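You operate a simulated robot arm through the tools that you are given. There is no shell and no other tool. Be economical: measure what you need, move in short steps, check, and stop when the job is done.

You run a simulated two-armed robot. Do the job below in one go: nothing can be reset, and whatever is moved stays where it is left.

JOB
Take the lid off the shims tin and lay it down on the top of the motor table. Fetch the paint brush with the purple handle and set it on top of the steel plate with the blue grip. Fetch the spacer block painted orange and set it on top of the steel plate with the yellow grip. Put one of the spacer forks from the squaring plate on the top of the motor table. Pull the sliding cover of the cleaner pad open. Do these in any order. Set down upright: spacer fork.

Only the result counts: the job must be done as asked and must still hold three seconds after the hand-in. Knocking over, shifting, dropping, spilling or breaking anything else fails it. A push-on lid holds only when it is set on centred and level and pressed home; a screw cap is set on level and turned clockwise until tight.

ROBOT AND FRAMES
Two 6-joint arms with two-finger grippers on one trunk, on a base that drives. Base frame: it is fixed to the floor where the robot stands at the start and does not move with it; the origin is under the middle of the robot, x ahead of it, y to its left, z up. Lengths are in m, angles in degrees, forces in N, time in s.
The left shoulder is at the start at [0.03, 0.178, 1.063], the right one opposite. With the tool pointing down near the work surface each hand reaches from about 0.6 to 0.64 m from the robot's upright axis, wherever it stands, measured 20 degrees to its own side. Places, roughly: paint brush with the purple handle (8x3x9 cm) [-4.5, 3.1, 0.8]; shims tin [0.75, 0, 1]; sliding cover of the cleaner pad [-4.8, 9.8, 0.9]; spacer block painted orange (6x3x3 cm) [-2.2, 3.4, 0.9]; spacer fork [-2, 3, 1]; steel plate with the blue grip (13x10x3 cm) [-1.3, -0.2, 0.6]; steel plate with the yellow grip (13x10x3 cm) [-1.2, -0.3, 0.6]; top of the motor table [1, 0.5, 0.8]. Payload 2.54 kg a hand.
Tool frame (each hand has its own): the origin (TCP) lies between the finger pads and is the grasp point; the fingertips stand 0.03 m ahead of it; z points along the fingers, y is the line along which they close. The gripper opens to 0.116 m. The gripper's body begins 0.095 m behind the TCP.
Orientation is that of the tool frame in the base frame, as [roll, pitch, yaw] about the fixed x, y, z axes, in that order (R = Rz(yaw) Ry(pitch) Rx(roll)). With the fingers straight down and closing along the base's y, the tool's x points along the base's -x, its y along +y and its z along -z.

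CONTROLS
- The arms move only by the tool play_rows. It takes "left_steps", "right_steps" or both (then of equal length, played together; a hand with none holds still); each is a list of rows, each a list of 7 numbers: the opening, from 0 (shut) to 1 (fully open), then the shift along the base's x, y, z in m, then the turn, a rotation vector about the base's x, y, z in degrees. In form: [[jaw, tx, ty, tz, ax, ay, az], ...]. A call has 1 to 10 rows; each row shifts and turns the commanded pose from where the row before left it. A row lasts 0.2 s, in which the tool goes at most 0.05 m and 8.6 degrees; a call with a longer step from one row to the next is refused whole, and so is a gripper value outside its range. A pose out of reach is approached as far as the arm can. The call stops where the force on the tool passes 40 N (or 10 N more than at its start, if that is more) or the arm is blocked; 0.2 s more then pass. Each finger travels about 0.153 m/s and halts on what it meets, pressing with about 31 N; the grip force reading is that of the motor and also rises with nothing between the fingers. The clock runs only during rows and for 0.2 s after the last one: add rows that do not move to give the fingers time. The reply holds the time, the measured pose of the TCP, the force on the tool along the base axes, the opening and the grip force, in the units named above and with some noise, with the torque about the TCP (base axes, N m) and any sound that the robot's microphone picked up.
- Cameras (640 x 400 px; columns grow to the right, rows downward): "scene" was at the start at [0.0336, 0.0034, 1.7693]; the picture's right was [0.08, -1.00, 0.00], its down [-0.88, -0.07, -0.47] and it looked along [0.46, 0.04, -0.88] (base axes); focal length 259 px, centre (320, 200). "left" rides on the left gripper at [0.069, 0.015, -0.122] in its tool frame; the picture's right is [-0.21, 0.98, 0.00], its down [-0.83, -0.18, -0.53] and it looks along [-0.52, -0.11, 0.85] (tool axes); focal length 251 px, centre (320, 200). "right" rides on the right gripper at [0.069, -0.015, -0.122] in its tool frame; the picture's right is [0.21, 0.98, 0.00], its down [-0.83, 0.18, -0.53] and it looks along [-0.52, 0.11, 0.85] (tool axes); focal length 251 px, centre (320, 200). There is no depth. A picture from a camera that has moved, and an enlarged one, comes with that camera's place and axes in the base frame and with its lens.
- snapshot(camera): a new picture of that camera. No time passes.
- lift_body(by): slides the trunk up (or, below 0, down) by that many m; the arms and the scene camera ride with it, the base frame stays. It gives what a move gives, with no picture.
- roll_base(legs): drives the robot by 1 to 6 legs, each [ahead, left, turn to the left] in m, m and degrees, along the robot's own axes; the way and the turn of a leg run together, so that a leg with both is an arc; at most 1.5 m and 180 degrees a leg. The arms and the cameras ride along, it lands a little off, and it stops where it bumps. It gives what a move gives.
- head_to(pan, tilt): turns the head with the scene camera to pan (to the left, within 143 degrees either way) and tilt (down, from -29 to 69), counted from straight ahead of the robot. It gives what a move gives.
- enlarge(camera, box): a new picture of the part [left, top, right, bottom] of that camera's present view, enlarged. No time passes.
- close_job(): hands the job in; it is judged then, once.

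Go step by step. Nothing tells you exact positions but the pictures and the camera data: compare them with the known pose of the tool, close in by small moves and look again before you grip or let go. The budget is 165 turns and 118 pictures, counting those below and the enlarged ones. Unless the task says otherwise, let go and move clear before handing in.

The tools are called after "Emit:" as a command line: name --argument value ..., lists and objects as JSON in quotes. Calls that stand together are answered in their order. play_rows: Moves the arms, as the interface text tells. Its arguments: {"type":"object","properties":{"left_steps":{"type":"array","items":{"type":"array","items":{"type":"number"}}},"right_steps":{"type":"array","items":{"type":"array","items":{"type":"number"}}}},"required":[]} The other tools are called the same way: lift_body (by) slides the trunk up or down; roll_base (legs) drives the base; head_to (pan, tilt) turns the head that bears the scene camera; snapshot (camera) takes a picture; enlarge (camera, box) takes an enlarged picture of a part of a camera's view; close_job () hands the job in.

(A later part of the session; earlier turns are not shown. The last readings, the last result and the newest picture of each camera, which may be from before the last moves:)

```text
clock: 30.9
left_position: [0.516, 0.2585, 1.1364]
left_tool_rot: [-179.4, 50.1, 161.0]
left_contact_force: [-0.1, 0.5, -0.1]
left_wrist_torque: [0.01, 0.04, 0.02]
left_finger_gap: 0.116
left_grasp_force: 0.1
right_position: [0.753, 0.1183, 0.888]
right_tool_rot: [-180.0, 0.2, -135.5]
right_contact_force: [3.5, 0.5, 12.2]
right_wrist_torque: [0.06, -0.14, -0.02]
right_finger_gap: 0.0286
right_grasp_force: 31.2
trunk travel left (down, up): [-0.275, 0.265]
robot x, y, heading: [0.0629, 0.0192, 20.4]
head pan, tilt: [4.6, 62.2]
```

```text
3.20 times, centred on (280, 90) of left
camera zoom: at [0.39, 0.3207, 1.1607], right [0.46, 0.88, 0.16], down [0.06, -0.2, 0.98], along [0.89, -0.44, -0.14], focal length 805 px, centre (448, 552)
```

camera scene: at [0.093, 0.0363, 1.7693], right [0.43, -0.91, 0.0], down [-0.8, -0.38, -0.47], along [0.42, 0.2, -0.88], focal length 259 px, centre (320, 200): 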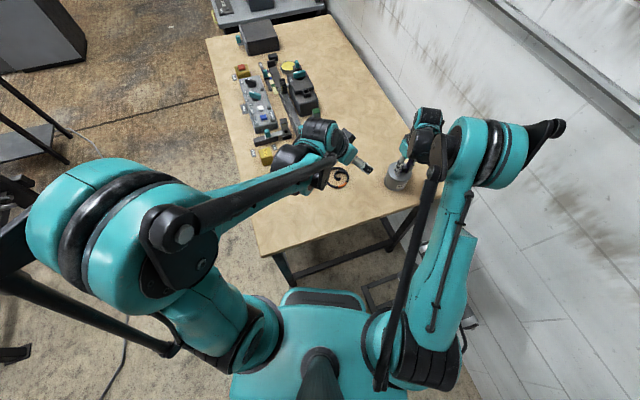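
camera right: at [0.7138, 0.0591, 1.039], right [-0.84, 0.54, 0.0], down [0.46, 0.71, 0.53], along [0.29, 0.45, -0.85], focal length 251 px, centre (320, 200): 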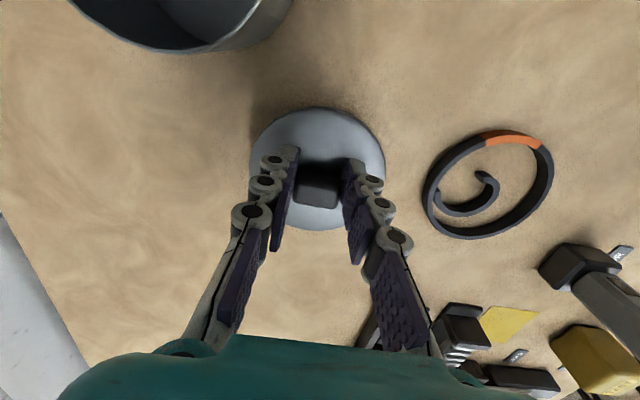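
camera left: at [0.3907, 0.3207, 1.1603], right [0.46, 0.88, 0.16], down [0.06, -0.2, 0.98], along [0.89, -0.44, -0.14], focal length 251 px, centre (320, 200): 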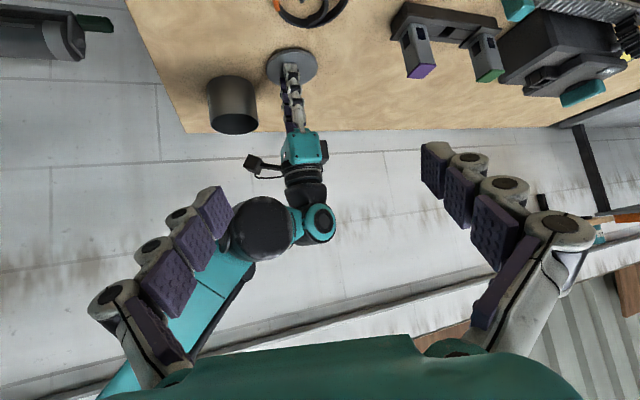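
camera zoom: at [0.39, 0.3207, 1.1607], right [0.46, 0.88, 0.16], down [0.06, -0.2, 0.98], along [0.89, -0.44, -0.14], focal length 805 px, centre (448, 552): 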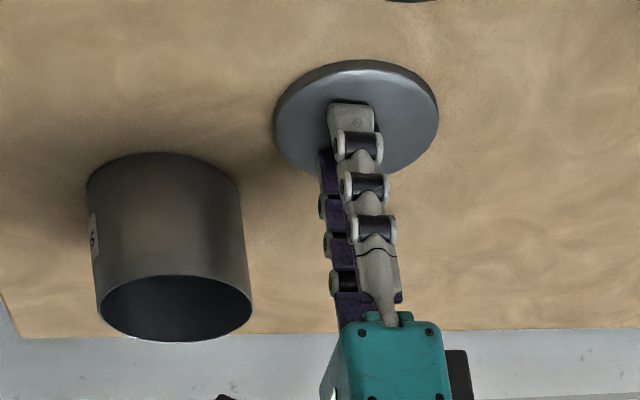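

The lid rests on the table. I'll open and rise.

Emit:
play_rows --right_steps '[[0.15, 0, 0, 0.002, 0, 0, 0], [0.4, 0, 0, 0, 0, 0, 0], [0.5, 0, 0, 0, 0, 0, 0], [0.5, 0, 0, 0.03, 0, 0, 0], [0.5, 0, 0, 0.05, 0, 0, 0], [0.5, 0, 0, 0.05, 0, 0, 0], [0.5, 0, 0, 0.05, 0, 0, 0]]'

Emit:
snapshot --camera "right"

```text
clock: 32.5
left_position: [0.515, 0.259, 1.1354]
left_tool_rot: [-179.4, 50.1, 160.9]
left_contact_force: [0.1, 0.2, 0.3]
left_wrist_torque: [0.02, -0.03, 0.03]
left_finger_gap: 0.1161
left_grasp_force: 0.2
right_position: [0.753, 0.1169, 1.0698]
right_tool_rot: [-179.9, 0.1, -135.5]
right_contact_force: [0.2, 0.3, 0.4]
right_wrist_torque: [-0.01, -0.02, 0.02]
right_finger_gap: 0.058
right_grasp_force: 0.1
trunk travel left (down, up): [-0.275, 0.265]
robot x, y, heading: [0.065, 0.0224, 20.5]
head pan, tilt: [4.6, 62.2]
```

```text
83 pictures are left
camera right: at [0.7142, 0.0571, 1.1908], right [-0.84, 0.54, 0.0], down [0.46, 0.71, 0.53], along [0.29, 0.45, -0.84], focal length 251 px, centre (320, 200)
```

right: 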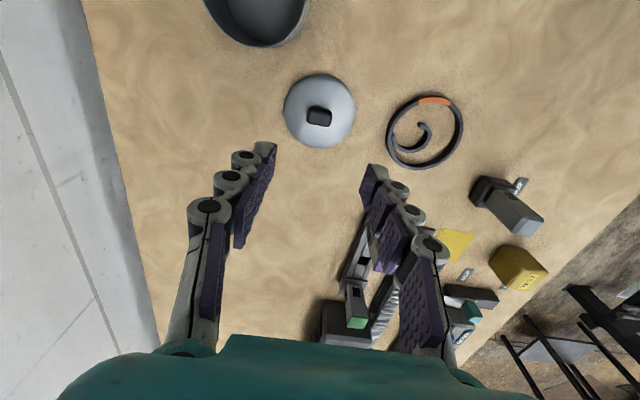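

The lid lies on the table. I'll fold both arms back to a carrying pose, then back off and turn to look at the other stations.

Emit:
play_rows --left_steps '[[1, -0.017, 0.023, 0, 2.85, 7.83, 0], [1, -0.017, 0.023, 0, 2.85, 7.83, 0], [1, -0.017, 0.023, 0, 2.85, 7.83, 0], [1, -0.017, 0.023, 0, 2.85, 7.83, 0], [1, -0.017, 0.023, 0, 2.85, 7.83, 0], [1, -0.017, 0.023, 0, 2.85, 7.83, 0], [1, -0.017, 0.023, 0.01, 0, 0, 8], [1, -0.017, 0.023, 0, 0, 0, 8], [1, -0.017, 0.023, 0, 0, 0, 8], [1, -0.017, 0.023, 0, 0, 0, 8]]' --right_steps '[[0.7, -0.03, 0, 0.01, 0, 0, -8], [0.7, -0.03, 0, 0.01, 0, 0, -8], [0.7, -0.03, 0, 0.01, 0, 0, -8], [0.7, -0.03, 0, 0.01, 0, 0, 0], [1, -0.03, 0, 0.01, 0, 0, 0], [1, -0.03, 0, 0.01, 0, 0, 0], [1, -0.03, 0, 0.01, 0, 0, 0], [1, -0.03, 0, 0.01, 0, 0, 0], [1, -0.03, 0.0, 0.01, 0, 0, 0], [1, -0.005, 0.01, 0.017, 0, 0, 0]]'

Emit:
roll_base --legs '[[-0.45, 0, 0], [0, 0, 160]]'

Emit:
head_to --pan 0 --tilt 35

Emit:
snapshot --camera "scene"

```text
clock: 34.7
left_position: [0.3479, 0.489, 1.1431]
left_tool_rot: [-180.0, 0.0, -167.3]
left_contact_force: [-0.3, 0.3, -0.1]
left_wrist_torque: [-0.02, -0.02, 0.01]
left_finger_gap: 0.1156
left_grasp_force: 0.0
right_position: [0.4757, 0.1299, 1.1763]
right_tool_rot: [-180.0, 0.0, -159.4]
right_contact_force: [-1.0, 0.0, -0.2]
right_wrist_torque: [-0.03, 0.01, -0.02]
right_finger_gap: 0.116
right_grasp_force: 0.1
trunk travel left (down, up): [-0.275, 0.265]
robot x, y, heading: [0.0634, 0.0212, 20.5]
head pan, tilt: [4.6, 62.2]
```

```text
clock: 43.9
left_position: [-0.7902, -0.4654, 1.1443]
left_tool_rot: [-180.0, 0.0, -8.7]
left_contact_force: [-0.2, 0.0, 1.4]
left_wrist_torque: [0.02, -0.02, 0.01]
left_finger_gap: 0.116
left_grasp_force: 0.1
right_position: [-0.7798, -0.0856, 1.1762]
right_tool_rot: [-180.0, 0.0, -0.7]
right_contact_force: [-1.0, 0.8, 0.0]
right_wrist_torque: [0.01, 0.02, 0.01]
right_finger_gap: 0.1159
right_grasp_force: 0.1
trunk travel left (down, up): [-0.275, 0.265]
robot x, y, heading: [-0.3551, -0.1357, 179.5]
head pan, tilt: [4.6, 62.2]
```

```text
clock: 44.8
left_position: [-0.79, -0.4668, 1.1429]
left_tool_rot: [180.0, 0.0, -8.7]
left_contact_force: [-0.6, 0.3, 0.5]
left_wrist_torque: [0.03, 0.02, -0.01]
left_finger_gap: 0.1161
left_grasp_force: 0.0
right_position: [-0.7792, -0.0864, 1.1763]
right_tool_rot: [180.0, 0.0, -0.8]
right_contact_force: [-0.8, -0.6, -0.3]
right_wrist_torque: [0.05, -0.03, 0.02]
right_finger_gap: 0.1162
right_grasp_force: 0.1
trunk travel left (down, up): [-0.275, 0.265]
robot x, y, heading: [-0.3536, -0.1342, 179.2]
head pan, tilt: [0.0, 35.0]
```

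```text
82 pictures are left
camera scene: at [-0.4133, -0.136, 1.806], right [0.01, 1.0, 0.0], down [0.57, -0.01, -0.82], along [-0.82, 0.01, -0.57], focal length 259 px, centre (320, 200)
```

scene: 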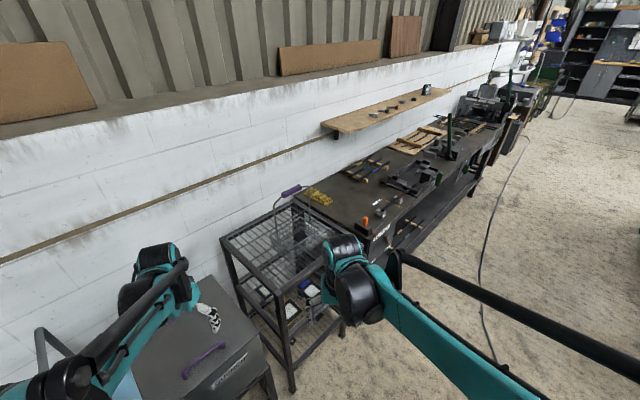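

Emit:
enlarge --camera "scene" --box '[160, 170, 400, 390]'

Emit:
enlarge --camera "scene" --box '[280, 70, 540, 250]'

```text
1.82 times, centred on (280, 280) of scene
camera zoom: at [-0.4133, -0.136, 1.806], right [0.01, 1.0, 0.0], down [0.57, -0.01, -0.82], along [-0.82, 0.01, -0.57], focal length 471 px, centre (393, 54)
```

zoom: 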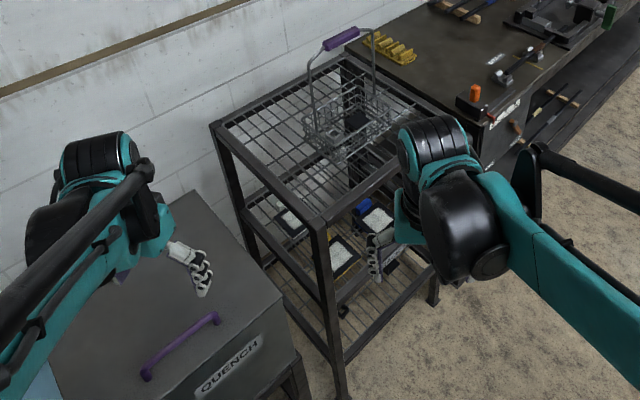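

```text
2.22 times, centred on (410, 160) of scene
camera zoom: at [-0.4133, -0.136, 1.806], right [0.01, 1.0, 0.0], down [0.57, -0.01, -0.82], along [-0.82, 0.01, -0.57], focal length 576 px, centre (120, 289)
```

zoom: 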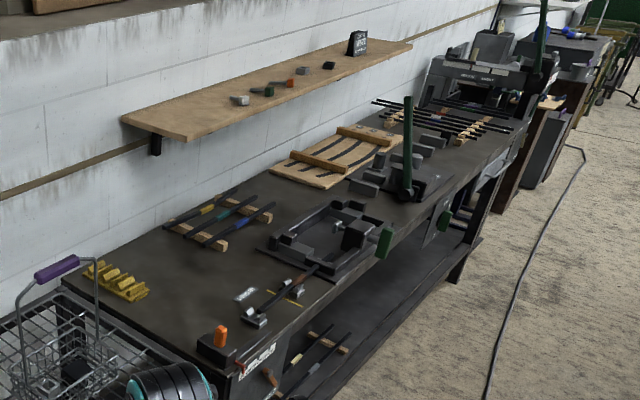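

The cart with the steel plates is straight ahead on the right of the quench tank. I'll look right toward the other stations.

Emit:
head_to --pan -62 --tilt 22

Emit:
snapshot --camera "scene"

```text
clock: 46.2
left_position: [-0.7904, -0.4654, 1.1425]
left_tool_rot: [180.0, -0.1, -8.7]
left_contact_force: [-0.5, -0.2, 0.2]
left_wrist_torque: [0.03, 0.03, 0.03]
left_finger_gap: 0.116
left_grasp_force: 0.0
right_position: [-0.7786, -0.0858, 1.1767]
right_tool_rot: [-180.0, 0.0, -0.8]
right_contact_force: [0.4, -0.3, 0.3]
right_wrist_torque: [-0.01, -0.01, 0.0]
right_finger_gap: 0.116
right_grasp_force: 0.0
trunk travel left (down, up): [-0.275, 0.265]
robot x, y, heading: [-0.3511, -0.134, 179.2]
head pan, tilt: [-62.0, 22.0]
```

```text
79 pictures are left
camera scene: at [-0.3679, -0.0546, 1.8267], right [0.89, 0.46, 0.0], down [0.17, -0.33, -0.93], along [-0.43, 0.82, -0.37], focal length 259 px, centre (320, 200)
```

scene: 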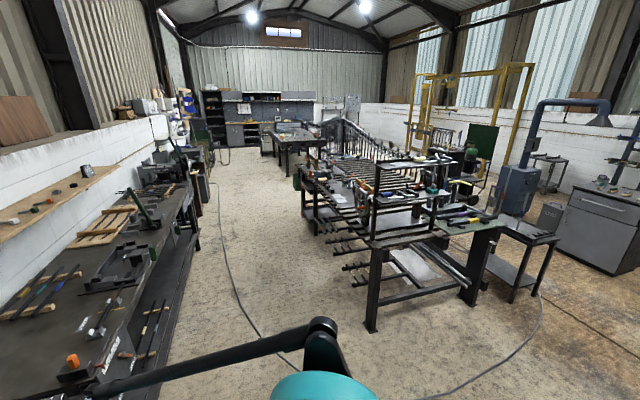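

Emit:
enlarge --camera "scene" --box '[240, 110, 440, 235]'

Emit:
roll_base --legs '[[0, 0, -75], [1.3, 0, 0], [0.6, 0, 0]]'

Emit:
head_to --pan 20 --tilt 30

Emit:
snapshot --camera "scene"

```text
3.20 times, centred on (340, 172) of scene
camera zoom: at [-0.3679, -0.0546, 1.8267], right [0.89, 0.46, 0.0], down [0.17, -0.33, -0.93], along [-0.43, 0.82, -0.37], focal length 830 px, centre (256, 288)
```

zoom: 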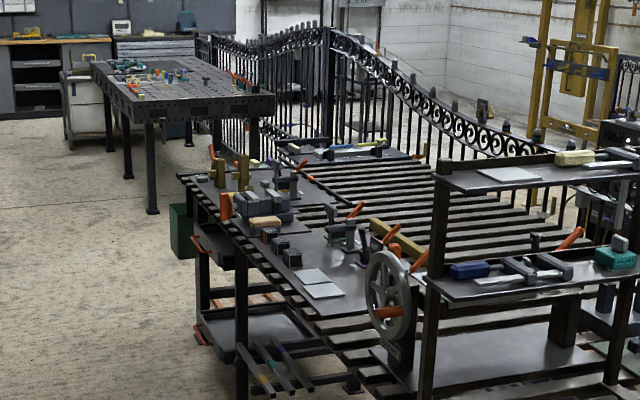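

```text
clock: 55.5
left_position: [-1.1687, 1.3958, 1.1445]
left_tool_rot: [180.0, 0.3, -81.2]
left_contact_force: [0.7, -0.5, 0.3]
left_wrist_torque: [0.01, 0.01, -0.01]
left_finger_gap: 0.1157
left_grasp_force: 0.0
right_position: [-0.8021, 1.494, 1.1777]
right_tool_rot: [-179.8, -0.2, -73.2]
right_contact_force: [3.4, -13.8, 13.3]
right_wrist_torque: [2.15, 0.17, -0.58]
right_finger_gap: 0.1126
right_grasp_force: 0.0
trunk travel left (down, up): [-0.275, 0.265]
robot x, y, heading: [-0.7212, 1.0853, 107.1]
head pan, tilt: [-62.0, 22.0]
stopped in leg 2: the force on the tool passed its limit at 59 N (the readings are from after the stop); the commanded pose is now the measured one
```

```text
clock: 57.0
left_position: [-1.17, 1.3948, 1.1453]
left_tool_rot: [-179.9, 0.5, -81.1]
left_contact_force: [0.3, 0.2, -0.1]
left_wrist_torque: [0.01, -0.02, 0.0]
left_finger_gap: 0.1161
left_grasp_force: 0.0
right_position: [-0.8017, 1.4954, 1.1781]
right_tool_rot: [-179.9, -0.2, -73.2]
right_contact_force: [3.4, -29.0, 6.1]
right_wrist_torque: [4.23, 0.53, -0.94]
right_finger_gap: 0.1126
right_grasp_force: 0.1
trunk travel left (down, up): [-0.275, 0.265]
robot x, y, heading: [-0.7194, 1.0851, 107.0]
head pan, tilt: [20.0, 30.0]
```

```text
77 pictures are left
camera scene: at [-0.7687, 1.1187, 1.8141], right [0.8, 0.6, 0.0], down [0.3, -0.4, -0.87], along [-0.52, 0.7, -0.5], focal length 259 px, centre (320, 200)
```

scene: 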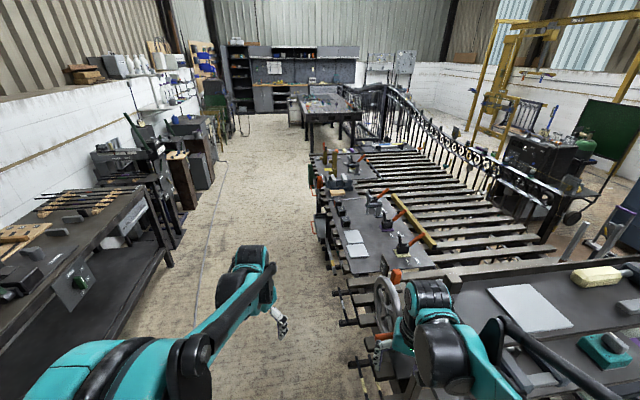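

The right hand bumped the island's handwheel or shelf. I'll back away at once and check nothing was moved.

Emit:
roll_base --legs '[[-0.15, 0, 0]]'

Emit:
snapshot --camera "right"

Emit:
snapshot --camera "scene"

```text
clock: 58.4
left_position: [-1.1264, 1.2529, 1.143]
left_tool_rot: [179.9, 0.0, -80.7]
left_contact_force: [0.2, -0.7, 0.8]
left_wrist_torque: [0.06, 0.01, 0.01]
left_finger_gap: 0.1158
left_grasp_force: 0.0
right_position: [-0.7589, 1.3546, 1.1757]
right_tool_rot: [-180.0, -0.5, -72.8]
right_contact_force: [0.5, 0.2, 0.5]
right_wrist_torque: [0.0, 0.03, -0.02]
right_finger_gap: 0.1161
right_grasp_force: 0.0
trunk travel left (down, up): [-0.275, 0.265]
robot x, y, heading: [-0.6768, 0.944, 106.9]
head pan, tilt: [20.0, 30.0]
```

```text
76 pictures are left
camera right: at [-0.7241, 1.2945, 1.2971], right [-0.87, -0.49, 0.0], down [-0.42, 0.74, 0.53], along [-0.26, 0.46, -0.85], focal length 251 px, centre (320, 200)
```

right: 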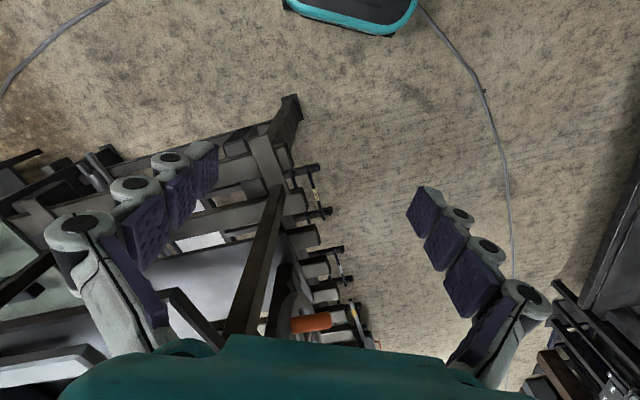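

```text
75 pictures are left
camera scene: at [-0.7227, 0.9824, 1.8139], right [0.8, 0.6, 0.0], down [0.3, -0.4, -0.87], along [-0.52, 0.69, -0.5], focal length 259 px, centre (320, 200)
```

scene: 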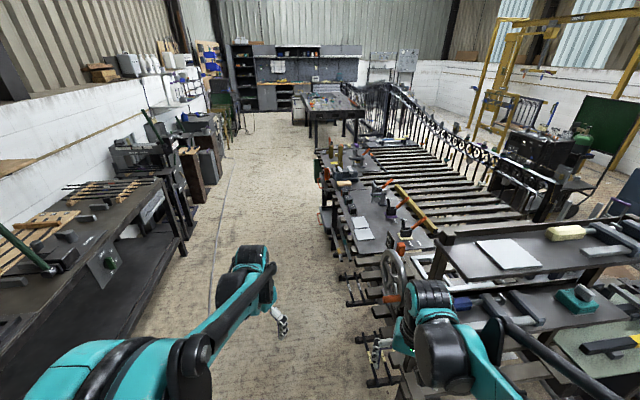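

Everything looks in place. I'll raise the trunk so the arms clear things, and drive up the aisle left of the island.

Emit:
lift_body --by 0.26

Emit:
roll_base --legs '[[0, 0, 38], [0.6, 0, 0], [0, 0, -13], [0.65, 0, 0]]'

Emit:
head_to --pan -35 --tilt 40

Emit:
snapshot --camera "scene"

```text
clock: 61.1
left_position: [-1.1259, 1.2536, 1.4035]
left_tool_rot: [180.0, 0.0, -80.8]
left_contact_force: [-0.7, 0.3, 0.4]
left_wrist_torque: [-0.01, -0.02, -0.01]
left_finger_gap: 0.1162
left_grasp_force: 0.1
right_position: [-0.7583, 1.3564, 1.4338]
right_tool_rot: [-179.9, -0.5, -72.8]
right_contact_force: [-0.5, 0.6, -0.9]
right_wrist_torque: [0.0, 0.02, -0.01]
right_finger_gap: 0.1158
right_grasp_force: 0.0
trunk travel left (down, up): [-0.535, 0.005]
robot x, y, heading: [-0.6777, 0.9462, 107.4]
head pan, tilt: [20.0, 30.0]
```

```text
clock: 70.2
left_position: [-2.1379, 1.8449, 1.4042]
left_tool_rot: [179.9, 0.1, -55.7]
left_contact_force: [0.9, -0.7, 0.4]
left_wrist_torque: [-0.02, 0.02, 0.01]
left_finger_gap: 0.116
left_grasp_force: 0.1
right_position: [-1.849, 2.0941, 1.4344]
right_tool_rot: [-179.8, -0.6, -47.7]
right_contact_force: [0.4, -0.3, -0.4]
right_wrist_torque: [0.01, -0.03, -0.01]
right_finger_gap: 0.1156
right_grasp_force: 0.2
trunk travel left (down, up): [-0.535, 0.005]
robot x, y, heading: [-1.5956, 1.7545, 132.7]
head pan, tilt: [20.0, 30.0]
```

```text
clock: 71.5
left_position: [-2.1383, 1.8456, 1.4034]
left_tool_rot: [179.9, 0.0, -55.7]
left_contact_force: [0.2, 0.5, 0.3]
left_wrist_torque: [-0.01, -0.06, -0.04]
left_finger_gap: 0.116
left_grasp_force: 0.1
right_position: [-1.8502, 2.0942, 1.4343]
right_tool_rot: [-179.9, -0.5, -47.8]
right_contact_force: [-0.2, 0.0, -1.0]
right_wrist_torque: [-0.01, -0.01, -0.06]
right_finger_gap: 0.1158
right_grasp_force: 0.0
trunk travel left (down, up): [-0.535, 0.005]
robot x, y, heading: [-1.5952, 1.7558, 132.3]
head pan, tilt: [-35.0, 40.0]
```

```text
74 pictures are left
camera scene: at [-1.5909, 1.8147, 2.0585], right [0.99, 0.13, 0.0], down [0.08, -0.64, -0.77], along [-0.1, 0.76, -0.64], focal length 259 px, centre (320, 200)
```

scene: 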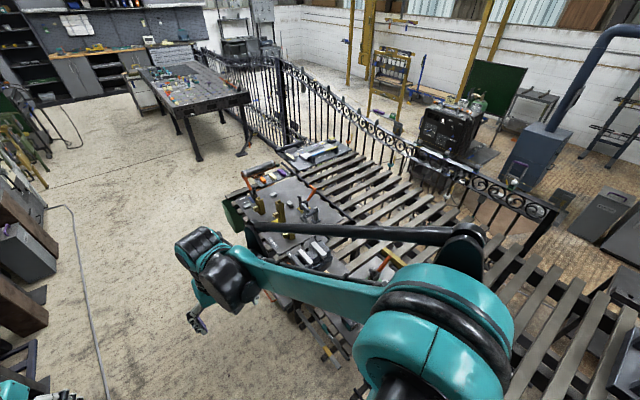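

Emit:
enlarge --camera "scene" --box '[215, 125, 375, 285]'

```text
2.50 times, centred on (295, 205) of scene
camera zoom: at [-1.5909, 1.8147, 2.0585], right [0.99, 0.13, 0.0], down [0.08, -0.64, -0.77], along [-0.1, 0.76, -0.64], focal length 648 px, centre (382, 188)
```

zoom: 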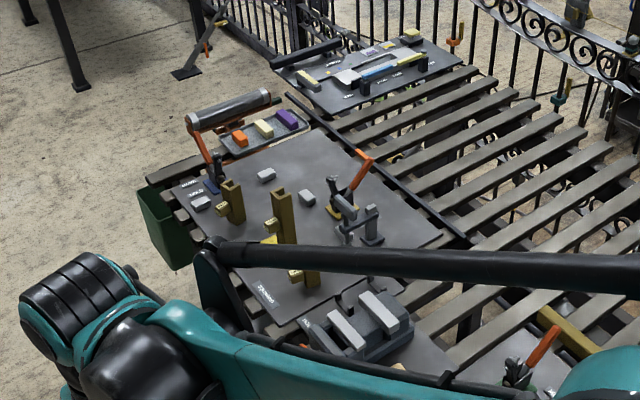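

The orange block lies in a tray at the island's far end, and brass forks stand on the squaring plate there. I'll drive around to the end corner and face them.

Emit:
roll_base --legs '[[0, 0, 7], [1.45, 0, 0], [0, 0, -39], [0.86, 0, 0], [0, 0, -100]]'

Emit:
head_to --pan -10 --tilt 55

Emit:
snapshot --camera "scene"

Emit:
snapshot --camera "right"

```text
clock: 89.5
left_position: [-2.4835, 3.8806, 1.405]
left_tool_rot: [179.9, 0.1, 174.1]
left_contact_force: [-0.8, 0.8, -0.4]
left_wrist_torque: [-0.18, -0.19, 0.03]
left_finger_gap: 0.116
left_grasp_force: 0.2
right_position: [-2.4806, 3.4991, 1.4353]
right_tool_rot: [180.0, -0.4, -177.9]
right_contact_force: [0.1, 1.1, -0.5]
right_wrist_torque: [-0.19, 0.0, 0.02]
right_finger_gap: 0.116
right_grasp_force: 0.1
trunk travel left (down, up): [-0.535, 0.005]
robot x, y, heading: [-2.8996, 3.5274, 2.3]
head pan, tilt: [-35.0, 40.0]
```

```text
clock: 90.4
left_position: [-2.481, 3.884, 1.4038]
left_tool_rot: [180.0, 0.0, 174.2]
left_contact_force: [0.1, 0.0, -0.3]
left_wrist_torque: [0.02, 0.02, 0.01]
left_finger_gap: 0.1161
left_grasp_force: 0.1
right_position: [-2.4775, 3.5015, 1.4352]
right_tool_rot: [-179.9, -0.5, -177.8]
right_contact_force: [-0.3, -0.1, -0.3]
right_wrist_torque: [-0.06, 0.03, -0.01]
right_finger_gap: 0.1163
right_grasp_force: 0.0
trunk travel left (down, up): [-0.535, 0.005]
robot x, y, heading: [-2.9018, 3.5288, 2.0]
head pan, tilt: [-10.0, 55.0]
```

```text
72 pictures are left
camera scene: at [-2.8579, 3.5179, 2.0379], right [-0.14, -0.99, 0.0], down [-0.81, 0.11, -0.57], along [0.57, -0.08, -0.82], focal length 259 px, centre (320, 200)
```

scene: 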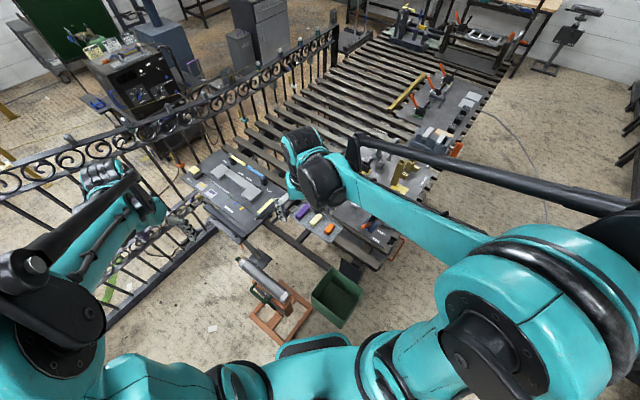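

```text
71 pictures are left
camera right: at [-2.5449, 3.4845, 1.5568], right [-0.25, 0.97, 0.0], down [0.82, 0.21, 0.53], along [0.51, 0.13, -0.85], focal length 251 px, centre (320, 200)
```

right: 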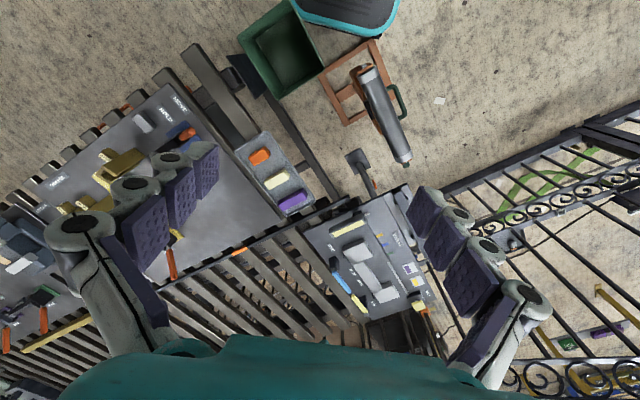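

The orange block is at about (-2.26, 3.39) and in reach of the right hand. I'll look closer at it and then lower the trunk.

Emit:
enlarge --camera "right" --box '[210, 110, 330, 230]'

Emit:
lift_body --by -0.2

Emit:
play_rows --right_steps '[[1, 0.04, -0.02, -0.01, 0, 0, 0], [1, 0.04, -0.02, -0.01, 0, 0, 0], [1, 0.04, -0.02, -0.01, 0, 0, 0], [1, 0.04, -0.02, -0.02, 0, 0, 0], [1, 0.04, -0.02, -0.03, 0, 0, 0], [1, 0.015, -0.01, -0.03, 0, 0, 0], [1, 0, 0, 0, 0, 0, 0]]'

Emit:
snapshot --camera "right"

```text
3.33 times, centred on (270, 170) of right
camera zoom: at [-2.5449, 3.4845, 1.5568], right [-0.25, 0.97, 0.0], down [0.82, 0.21, 0.53], along [0.51, 0.13, -0.85], focal length 838 px, centre (487, 300)
```

zoom: 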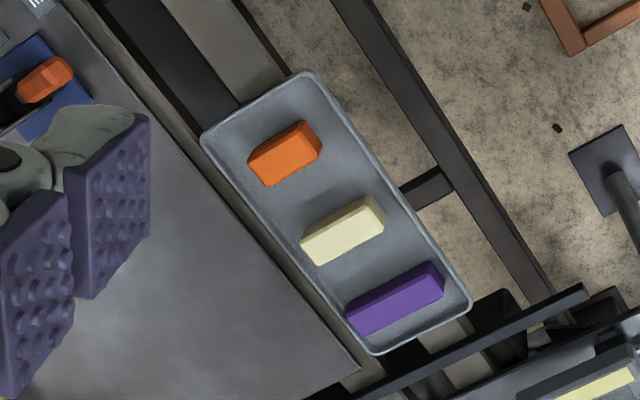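

```text
clock: 92.5
left_position: [-2.4815, 3.8831, 1.2032]
left_tool_rot: [180.0, 0.0, 174.1]
left_contact_force: [0.2, 0.0, 0.2]
left_wrist_torque: [0.01, -0.01, 0.04]
left_finger_gap: 0.1161
left_grasp_force: 0.1
right_position: [-2.478, 3.5014, 1.2348]
right_tool_rot: [-179.9, -0.5, -177.9]
right_contact_force: [0.2, 0.8, -0.6]
right_wrist_torque: [0.02, 0.0, 0.01]
right_finger_gap: 0.1163
right_grasp_force: 0.1
trunk travel left (down, up): [-0.335, 0.205]
robot x, y, heading: [-2.9025, 3.5294, 2.3]
head pan, tilt: [-10.0, 55.0]
```

```text
refused: row 5 steps farther than a row can; nothing moved
```

```text
69 pictures are left
camera right: at [-2.5456, 3.4838, 1.3571], right [-0.25, 0.97, 0.0], down [0.82, 0.21, 0.53], along [0.51, 0.13, -0.85], focal length 251 px, centre (320, 200)
```

right: 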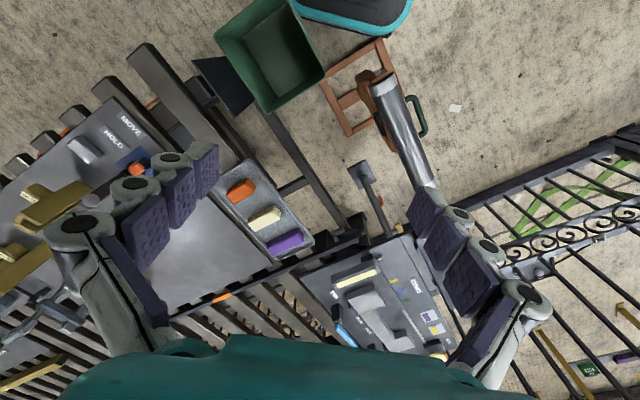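

The block is centred near (-2.24, 3.383), its top at z ≈ 0.885, long axis along 135°. Since the plates sit under a shelf, I'll take it with a 45° tilted hand coming along its long axis.

Emit:
play_rows --right_steps '[[0.8, 0.017, -0.006, -0.015, 0, 0, -7.85], [0.7, 0.017, -0.006, -0.015, 0, 0, -7.85], [0.6, 0.017, -0.006, -0.015, 0, 0, -7.85], [0.55, 0.017, -0.006, -0.015, 0, 0, -7.85], [0.5, 0.017, -0.006, -0.015, 0, 0, -7.85], [0.5, 0.017, -0.006, -0.015, 0, 0, -7.85], [0.5, 0.017, -0.005, -0.015, -5.3, -5.3, 0], [0.5, 0.017, -0.005, -0.015, -5.3, -5.3, 0], [0.5, 0.017, -0.005, -0.015, -5.3, -5.3, 0], [0.5, 0.017, -0.005, -0.015, -5.3, -5.3, 0]]'

Emit:
play_rows --right_steps '[[0.5, 0, 0, -0.03, -5.3, -5.3, 0], [0.5, 0, 0, -0.03, -5.3, -5.3, 0], [0.5, 0.003, 0, -0.03, 0, 0, 0], [0.5, 0.003, 0, -0.03, 0, 0, 0], [0.5, 0, 0, 0, 0, 0, 0]]'

Emit:
snapshot --camera "right"

```text
clock: 94.7
left_position: [-2.482, 3.8848, 1.2016]
left_tool_rot: [-179.9, 0.1, 174.2]
left_contact_force: [0.0, 0.7, 0.0]
left_wrist_torque: [0.0, 0.02, 0.01]
left_finger_gap: 0.1159
left_grasp_force: 0.1
right_position: [-2.3071, 3.4436, 1.0842]
right_tool_rot: [-179.9, 29.6, 134.9]
right_contact_force: [-0.2, -0.1, 0.2]
right_wrist_torque: [0.04, 0.0, -0.01]
right_finger_gap: 0.0579
right_grasp_force: 0.1
trunk travel left (down, up): [-0.335, 0.205]
robot x, y, heading: [-2.8991, 3.5262, 2.2]
head pan, tilt: [-10.0, 55.0]
```

```text
clock: 95.9
left_position: [-2.4832, 3.8824, 1.2042]
left_tool_rot: [179.9, 0.1, 174.1]
left_contact_force: [-1.1, 0.1, -0.6]
left_wrist_torque: [0.0, -0.02, -0.01]
left_finger_gap: 0.1161
left_grasp_force: 0.1
right_position: [-2.304, 3.4446, 0.9656]
right_tool_rot: [180.0, 44.5, 135.0]
right_contact_force: [-0.3, -0.1, -1.3]
right_wrist_torque: [0.0, -0.04, -0.04]
right_finger_gap: 0.0581
right_grasp_force: 0.0
trunk travel left (down, up): [-0.335, 0.205]
robot x, y, heading: [-2.8991, 3.5287, 2.2]
head pan, tilt: [-10.0, 55.0]
```

```text
68 pictures are left
camera right: at [-2.4089, 3.5288, 1.0035], right [0.58, 0.8, -0.15], down [0.28, -0.02, 0.96], along [0.76, -0.6, -0.24], focal length 251 px, centre (320, 200)
```

right: 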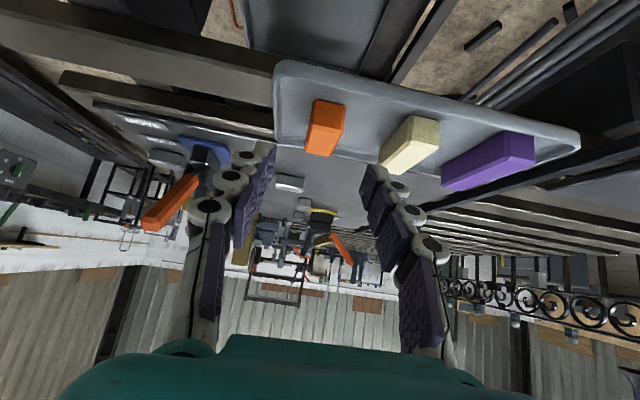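

Emit:
play_rows --right_steps '[[0.5, 0.018, -0.017, -0.027, 0, 0, 0], [0.5, 0.018, -0.017, -0.027, 0, 0, 0], [0.5, 0.01, -0.01, -0.016, 0, 0, 0], [0.5, 0, 0, 0, 0, 0, 0]]'

Emit:
snapshot --camera "right"

```text
clock: 96.9
left_position: [-2.4826, 3.8822, 1.2035]
left_tool_rot: [-180.0, 0.0, 174.2]
left_contact_force: [-0.2, -0.7, 0.5]
left_wrist_torque: [0.02, -0.01, -0.03]
left_finger_gap: 0.1162
left_grasp_force: 0.1
right_position: [-2.2561, 3.4004, 0.8955]
right_tool_rot: [-179.9, 44.5, 134.9]
right_contact_force: [0.0, -0.2, 0.5]
right_wrist_torque: [-0.02, -0.01, -0.01]
right_finger_gap: 0.0581
right_grasp_force: 0.0
trunk travel left (down, up): [-0.335, 0.205]
robot x, y, heading: [-2.8988, 3.5315, 2.5]
head pan, tilt: [-10.0, 55.0]
```

```text
67 pictures are left
camera right: at [-2.3617, 3.4846, 0.9341], right [0.58, 0.8, -0.15], down [0.28, -0.02, 0.96], along [0.76, -0.6, -0.24], focal length 251 px, centre (320, 200)
```

right: 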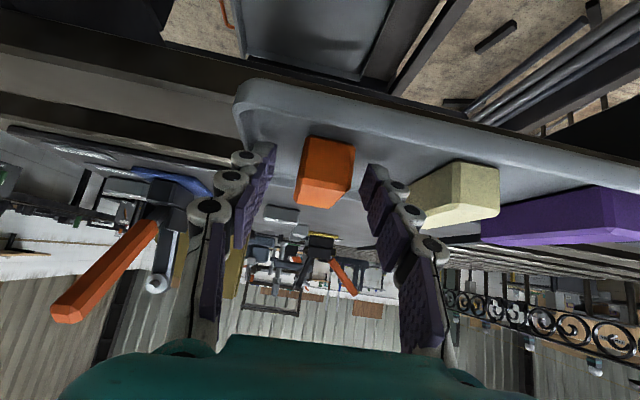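

Emit:
play_rows --right_steps '[[0.5, 0.005, -0.005, -0.005, 0, 0, 0], [0.5, 0.002, -0.002, -0.003, 0, 0, 0], [0.35, 0, 0, 0, 0, 0, 0], [0.2, 0, 0, 0, 0, 0, 0], [0.1, 0, 0, 0, 0, 0, 0], [0.1, 0, 0, 0, 0, 0, 0]]'

Emit:
snapshot --camera "right"

```text
clock: 97.6
left_position: [-2.4859, 3.8852, 1.2053]
left_tool_rot: [180.0, 0.2, 174.2]
left_contact_force: [0.1, -1.1, 0.2]
left_wrist_torque: [0.01, -0.03, 0.0]
left_finger_gap: 0.1158
left_grasp_force: 0.2
right_position: [-2.2494, 3.3943, 0.8952]
right_tool_rot: [179.9, 45.2, 135.2]
right_contact_force: [-0.7, 6.1, 43.2]
right_wrist_torque: [0.0, -0.44, 0.14]
right_finger_gap: 0.0292
right_grasp_force: 37.8
trunk travel left (down, up): [-0.335, 0.205]
robot x, y, heading: [-2.8987, 3.5319, 2.3]
head pan, tilt: [-10.0, 55.0]
stopped in row 3 (right hand): the force on the tool passed its limit at 51 N (the readings are from after the stop); the commanded pose is now the measured one
```

```text
66 pictures are left
camera right: at [-2.3566, 3.4796, 0.9303], right [0.58, 0.8, -0.15], down [0.27, -0.01, 0.96], along [0.77, -0.6, -0.23], focal length 251 px, centre (320, 200)
```

right: 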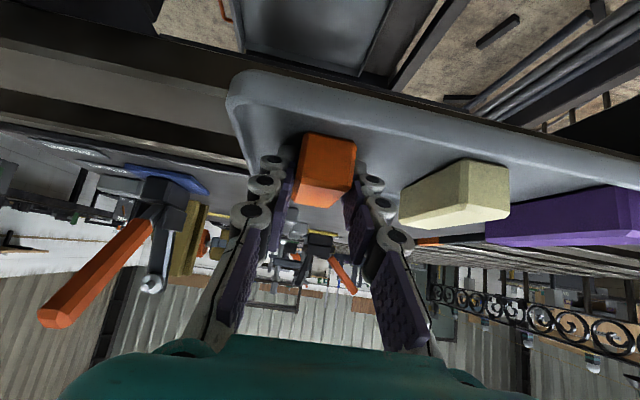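

The block is gripped (gap 0.029) with the tips touching the tray floor. I'll lift.

Emit:
play_rows --right_steps '[[0.1, 0, 0, 0.005, 0, 0, 0], [0.1, 0, 0, 0.01, 0, 0, 0], [0.1, 0, 0, 0.02, 0, 0, 0], [0.1, 0, 0, 0.03, 0, 0, 0], [0.1, -0.01, 0.01, 0.03, 0, 0, 0], [0.1, -0.02, 0.02, 0.03, 0, 0, 0], [0.1, -0.02, 0.02, 0.03, 0, 0, 0], [0.1, -0.02, 0.02, 0.03, 0, 0, 0]]'

Emit:
snapshot --camera "right"

```text
clock: 99.4
left_position: [-2.4829, 3.8828, 1.2037]
left_tool_rot: [-180.0, 0.2, 174.2]
left_contact_force: [0.2, 0.0, -0.2]
left_wrist_torque: [0.02, -0.03, -0.04]
left_finger_gap: 0.1161
left_grasp_force: 0.1
right_position: [-2.322, 3.465, 1.0747]
right_tool_rot: [180.0, 44.8, 135.1]
right_contact_force: [0.0, -0.7, -0.6]
right_wrist_torque: [0.06, 0.0, 0.02]
right_finger_gap: 0.0291
right_grasp_force: 31.2
trunk travel left (down, up): [-0.335, 0.205]
robot x, y, heading: [-2.8987, 3.5312, 2.4]
head pan, tilt: [-10.0, 55.0]
```

```text
65 pictures are left
camera right: at [-2.4281, 3.5486, 1.1119], right [0.58, 0.8, -0.15], down [0.28, -0.02, 0.96], along [0.76, -0.6, -0.23], focal length 251 px, centre (320, 200)
```

right: 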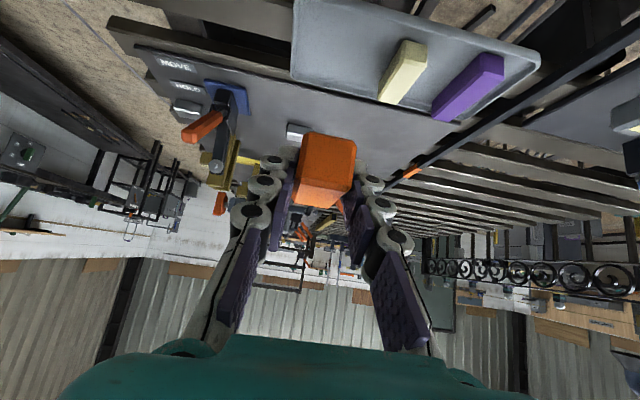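

Orange block is held. Next I'll tuck the hand, raise the trunk and look toward the cleaner pad and the brush.

Emit:
play_rows --right_steps '[[0.1, -0.035, 0.0, 0.03, 0, 0, 0], [0.1, -0.035, 0.0, 0.03, 0, 0, 0], [0.1, -0.035, 0.0, 0.03, 0, 0, 0], [0.1, 0, 0, 0, 0, 0, 0]]'

Emit:
lift_body --by 0.2

Emit:
roll_base --legs '[[-0.35, 0, 0], [0, 0, 105]]'

Emit:
head_to --pan 5 --tilt 20

Emit:
snapshot --camera "scene"

```text
clock: 100.4
left_position: [-2.4804, 3.8822, 1.2025]
left_tool_rot: [180.0, -0.1, 174.2]
left_contact_force: [0.4, -0.9, -0.7]
left_wrist_torque: [0.0, 0.06, 0.02]
left_finger_gap: 0.1157
left_grasp_force: 0.0
right_position: [-2.4232, 3.4655, 1.1664]
right_tool_rot: [-179.9, 44.7, 135.2]
right_contact_force: [0.1, 0.8, -1.8]
right_wrist_torque: [-0.02, 0.05, -0.02]
right_finger_gap: 0.0292
right_grasp_force: 31.2
trunk travel left (down, up): [-0.335, 0.205]
robot x, y, heading: [-2.8994, 3.5307, 2.5]
head pan, tilt: [-10.0, 55.0]
```

```text
clock: 102.6
left_position: [-2.4818, 3.8825, 1.4029]
left_tool_rot: [-180.0, 0.0, 174.1]
left_contact_force: [0.1, 0.1, -0.2]
left_wrist_torque: [-0.01, 0.0, -0.01]
left_finger_gap: 0.1161
left_grasp_force: 0.0
right_position: [-2.4257, 3.4654, 1.3661]
right_tool_rot: [-179.9, 44.7, 135.0]
right_contact_force: [-0.6, 0.1, -1.9]
right_wrist_torque: [0.02, 0.01, 0.01]
right_finger_gap: 0.0289
right_grasp_force: 30.7
trunk travel left (down, up): [-0.535, 0.005]
robot x, y, heading: [-2.9012, 3.5275, 2.2]
head pan, tilt: [-10.0, 55.0]
```

```text
clock: 109.3
left_position: [-3.7008, 3.822, 1.4029]
left_tool_rot: [180.0, 0.0, -80.0]
left_contact_force: [0.2, -0.9, -0.4]
left_wrist_torque: [0.02, -0.01, 0.03]
left_finger_gap: 0.1164
left_grasp_force: 0.1
right_position: [-3.3139, 3.9911, 1.3662]
right_tool_rot: [-179.9, 44.7, -119.1]
right_contact_force: [0.5, -0.5, -1.7]
right_wrist_torque: [-0.04, -0.01, -0.02]
right_finger_gap: 0.0292
right_grasp_force: 31.0
trunk travel left (down, up): [-0.535, 0.005]
robot x, y, heading: [-3.2491, 3.519, 108.2]
head pan, tilt: [-10.0, 55.0]
```

```text
clock: 110.3
left_position: [-3.7012, 3.8228, 1.4031]
left_tool_rot: [179.9, 0.0, -80.0]
left_contact_force: [-0.2, 0.3, 0.2]
left_wrist_torque: [-0.04, -0.02, 0.02]
left_finger_gap: 0.1161
left_grasp_force: 0.0
right_position: [-3.3161, 3.9907, 1.3669]
right_tool_rot: [-179.9, 44.7, -119.1]
right_contact_force: [-0.8, 0.1, -2.3]
right_wrist_torque: [-0.03, -0.02, 0.0]
right_finger_gap: 0.0291
right_grasp_force: 31.8
trunk travel left (down, up): [-0.535, 0.005]
robot x, y, heading: [-3.2462, 3.5152, 107.8]
head pan, tilt: [5.0, 20.0]
```

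```text
64 pictures are left
camera scene: at [-3.2756, 3.5722, 2.0899], right [0.92, 0.39, 0.0], down [0.13, -0.32, -0.94], along [-0.37, 0.86, -0.34], focal length 259 px, centre (320, 200)
```

scene: 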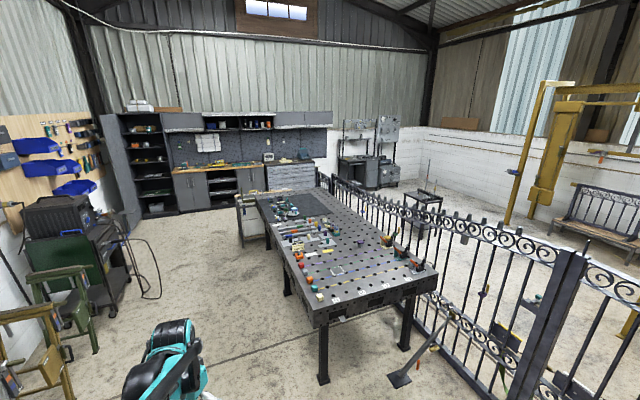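

Emit:
enlarge --camera "scene" --box '[230, 100, 430, 225]'

Emit:
head_to --pan 75 --tilt 35

Emit:
snapshot --camera "scene"

```text
3.20 times, centred on (330, 162) of scene
camera zoom: at [-3.2756, 3.5722, 2.0899], right [0.92, 0.39, 0.0], down [0.13, -0.32, -0.94], along [-0.37, 0.86, -0.34], focal length 830 px, centre (288, 320)
```

zoom: 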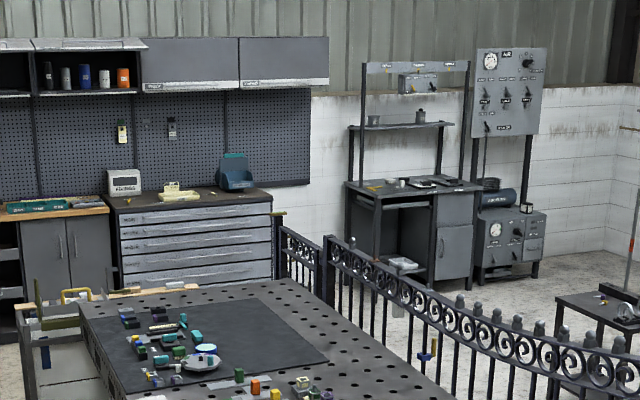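

```text
clock: 111.7
left_position: [-3.7007, 3.8225, 1.4035]
left_tool_rot: [-179.9, 0.0, -80.0]
left_contact_force: [-0.6, -0.1, 0.3]
left_wrist_torque: [0.02, 0.01, -0.01]
left_finger_gap: 0.1159
left_grasp_force: 0.0
right_position: [-3.315, 3.9909, 1.3668]
right_tool_rot: [-179.8, 44.8, -119.2]
right_contact_force: [-0.8, -0.2, -1.8]
right_wrist_torque: [-0.03, 0.02, 0.01]
right_finger_gap: 0.029
right_grasp_force: 31.0
trunk travel left (down, up): [-0.535, 0.005]
robot x, y, heading: [-3.2491, 3.5176, 107.9]
head pan, tilt: [75.0, 35.0]
```

```text
62 pictures are left
camera scene: at [-3.3274, 3.4818, 2.0661], right [-0.05, 1.0, 0.0], down [0.57, 0.03, -0.82], along [-0.82, -0.04, -0.57], focal length 259 px, centre (320, 200)
```

scene: 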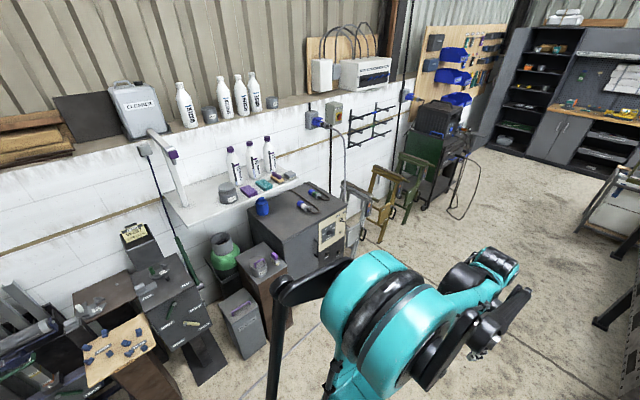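

Emit:
enlarge --camera "scene" --box '[200, 170, 360, 330]'

Emit:
roll_base --legs '[[0, 0, 45], [1.2, 0, 0], [0, 0, -22], [1.3, 0, 0], [1.1, 0, 0], [0, 0, -50]]'

Emit:
head_to --pan 0 --tilt 20

Emit:
snapshot --camera "scene"

```text
2.50 times, centred on (280, 250) of scene
camera zoom: at [-3.3274, 3.4818, 2.0661], right [-0.05, 1.0, 0.0], down [0.57, 0.03, -0.82], along [-0.82, -0.04, -0.57], focal length 648 px, centre (420, 75)
```

zoom: 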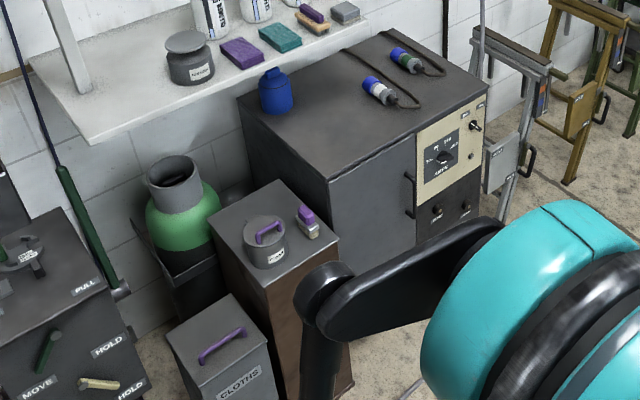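

```text
clock: 134.5
left_position: [-6.1422, 6.3323, 1.4038]
left_tool_rot: [-180.0, 0.0, -107.2]
left_contact_force: [0.2, -0.1, 0.1]
left_wrist_torque: [-0.04, -0.03, 0.01]
left_finger_gap: 0.116
left_grasp_force: 0.1
right_position: [-5.7217, 6.3073, 1.3668]
right_tool_rot: [-179.9, 44.7, -146.1]
right_contact_force: [-1.1, 0.2, -1.9]
right_wrist_torque: [-0.02, 0.02, 0.03]
right_finger_gap: 0.029
right_grasp_force: 31.1
trunk travel left (down, up): [-0.535, 0.005]
robot x, y, heading: [-5.8795, 5.8526, 80.7]
head pan, tilt: [75.0, 35.0]
```

```text
clock: 135.9
left_position: [-6.1419, 6.3325, 1.4024]
left_tool_rot: [180.0, 0.1, -107.2]
left_contact_force: [-0.4, -0.7, 0.4]
left_wrist_torque: [-0.02, -0.01, 0.0]
left_finger_gap: 0.1159
left_grasp_force: 0.0
right_position: [-5.7219, 6.3064, 1.3666]
right_tool_rot: [-179.9, 44.6, -146.2]
right_contact_force: [0.4, -1.0, -1.0]
right_wrist_torque: [0.0, 0.02, -0.04]
right_finger_gap: 0.0292
right_grasp_force: 31.0
trunk travel left (down, up): [-0.535, 0.005]
robot x, y, heading: [-5.8767, 5.8523, 80.9]
head pan, tilt: [0.0, 20.0]
```

```text
60 pictures are left
camera scene: at [-5.8686, 5.9143, 2.0899], right [0.99, -0.16, 0.0], down [-0.05, -0.34, -0.94], along [0.15, 0.93, -0.34], focal length 259 px, centre (320, 200)
```

scene: 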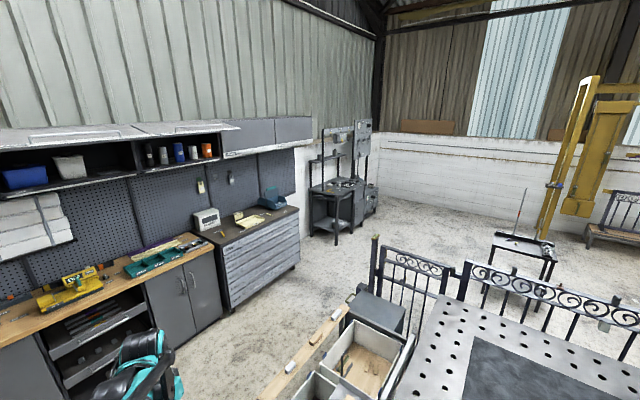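

The brush lies beside the pot on a pedestal; I'll fetch it on the way back. The cleaner pad's bench is in the far corner, so I'll drive around the storage box and through the gap.

Emit:
roll_base --legs '[[0, 0, 43.5], [1.27, 0, 0], [0, 0, -72], [1.0, 0, 0], [0.96, 0, 0], [0, 0, 20]]'

Emit:
head_to --pan -10 --tilt 40

Emit:
snapshot --camera "scene"

```text
clock: 157.7
left_position: [-5.6284, 8.9464, 1.4024]
left_tool_rot: [179.9, 0.0, -114.1]
left_contact_force: [-0.7, 0.1, 0.1]
left_wrist_torque: [0.0, 0.02, -0.02]
left_finger_gap: 0.1161
left_grasp_force: 0.0
right_position: [-5.2147, 8.869, 1.3669]
right_tool_rot: [-180.0, 44.7, -153.0]
right_contact_force: [0.6, -0.3, -0.4]
right_wrist_torque: [-0.05, 0.03, -0.01]
right_finger_gap: 0.0293
right_grasp_force: 31.0
trunk travel left (down, up): [-0.535, 0.005]
robot x, y, heading: [-5.4278, 8.4379, 73.8]
head pan, tilt: [0.0, 20.0]
```

```text
clock: 158.6
left_position: [-5.6302, 8.9454, 1.4038]
left_tool_rot: [-180.0, 0.2, -114.1]
left_contact_force: [1.0, 0.1, -0.3]
left_wrist_torque: [-0.04, 0.01, -0.04]
left_finger_gap: 0.116
left_grasp_force: 0.2
right_position: [-5.2162, 8.8697, 1.3659]
right_tool_rot: [-180.0, 44.7, -153.1]
right_contact_force: [0.6, 0.6, -0.6]
right_wrist_torque: [-0.01, 0.02, 0.03]
right_finger_gap: 0.0289
right_grasp_force: 31.1
trunk travel left (down, up): [-0.535, 0.005]
robot x, y, heading: [-5.4244, 8.4403, 73.5]
head pan, tilt: [-10.0, 40.0]
```

```text
59 pictures are left
camera scene: at [-5.3972, 8.4851, 2.0586], right [0.9, -0.44, 0.0], down [-0.28, -0.58, -0.77], along [0.34, 0.69, -0.64], focal length 259 px, centre (320, 200)
```

scene: 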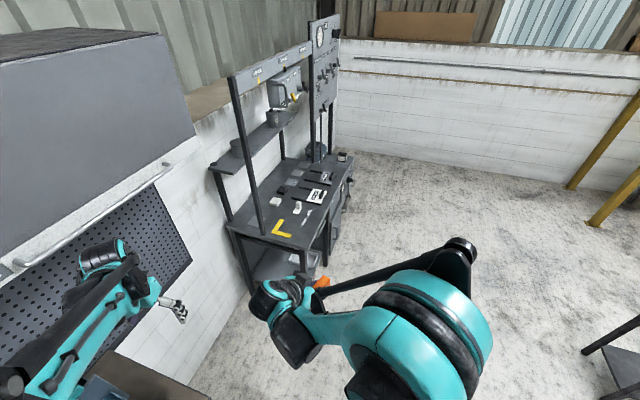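

Emit:
enlarge --camera "scene" --box '[220, 130, 370, 270]'

```text
2.86 times, centred on (295, 200) of scene
camera zoom: at [-5.3972, 8.4851, 2.0586], right [0.9, -0.44, 0.0], down [-0.28, -0.58, -0.77], along [0.34, 0.69, -0.64], focal length 741 px, centre (391, 200)
```

zoom: 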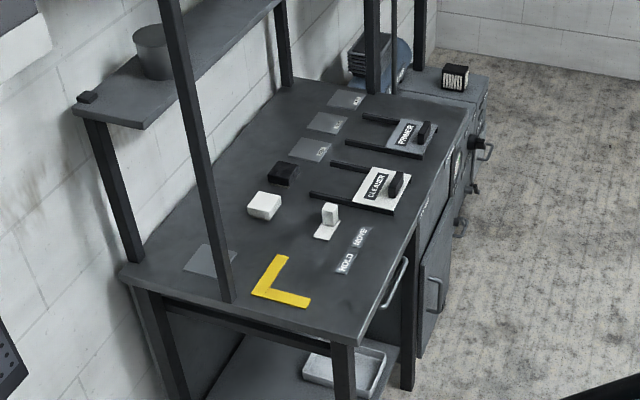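

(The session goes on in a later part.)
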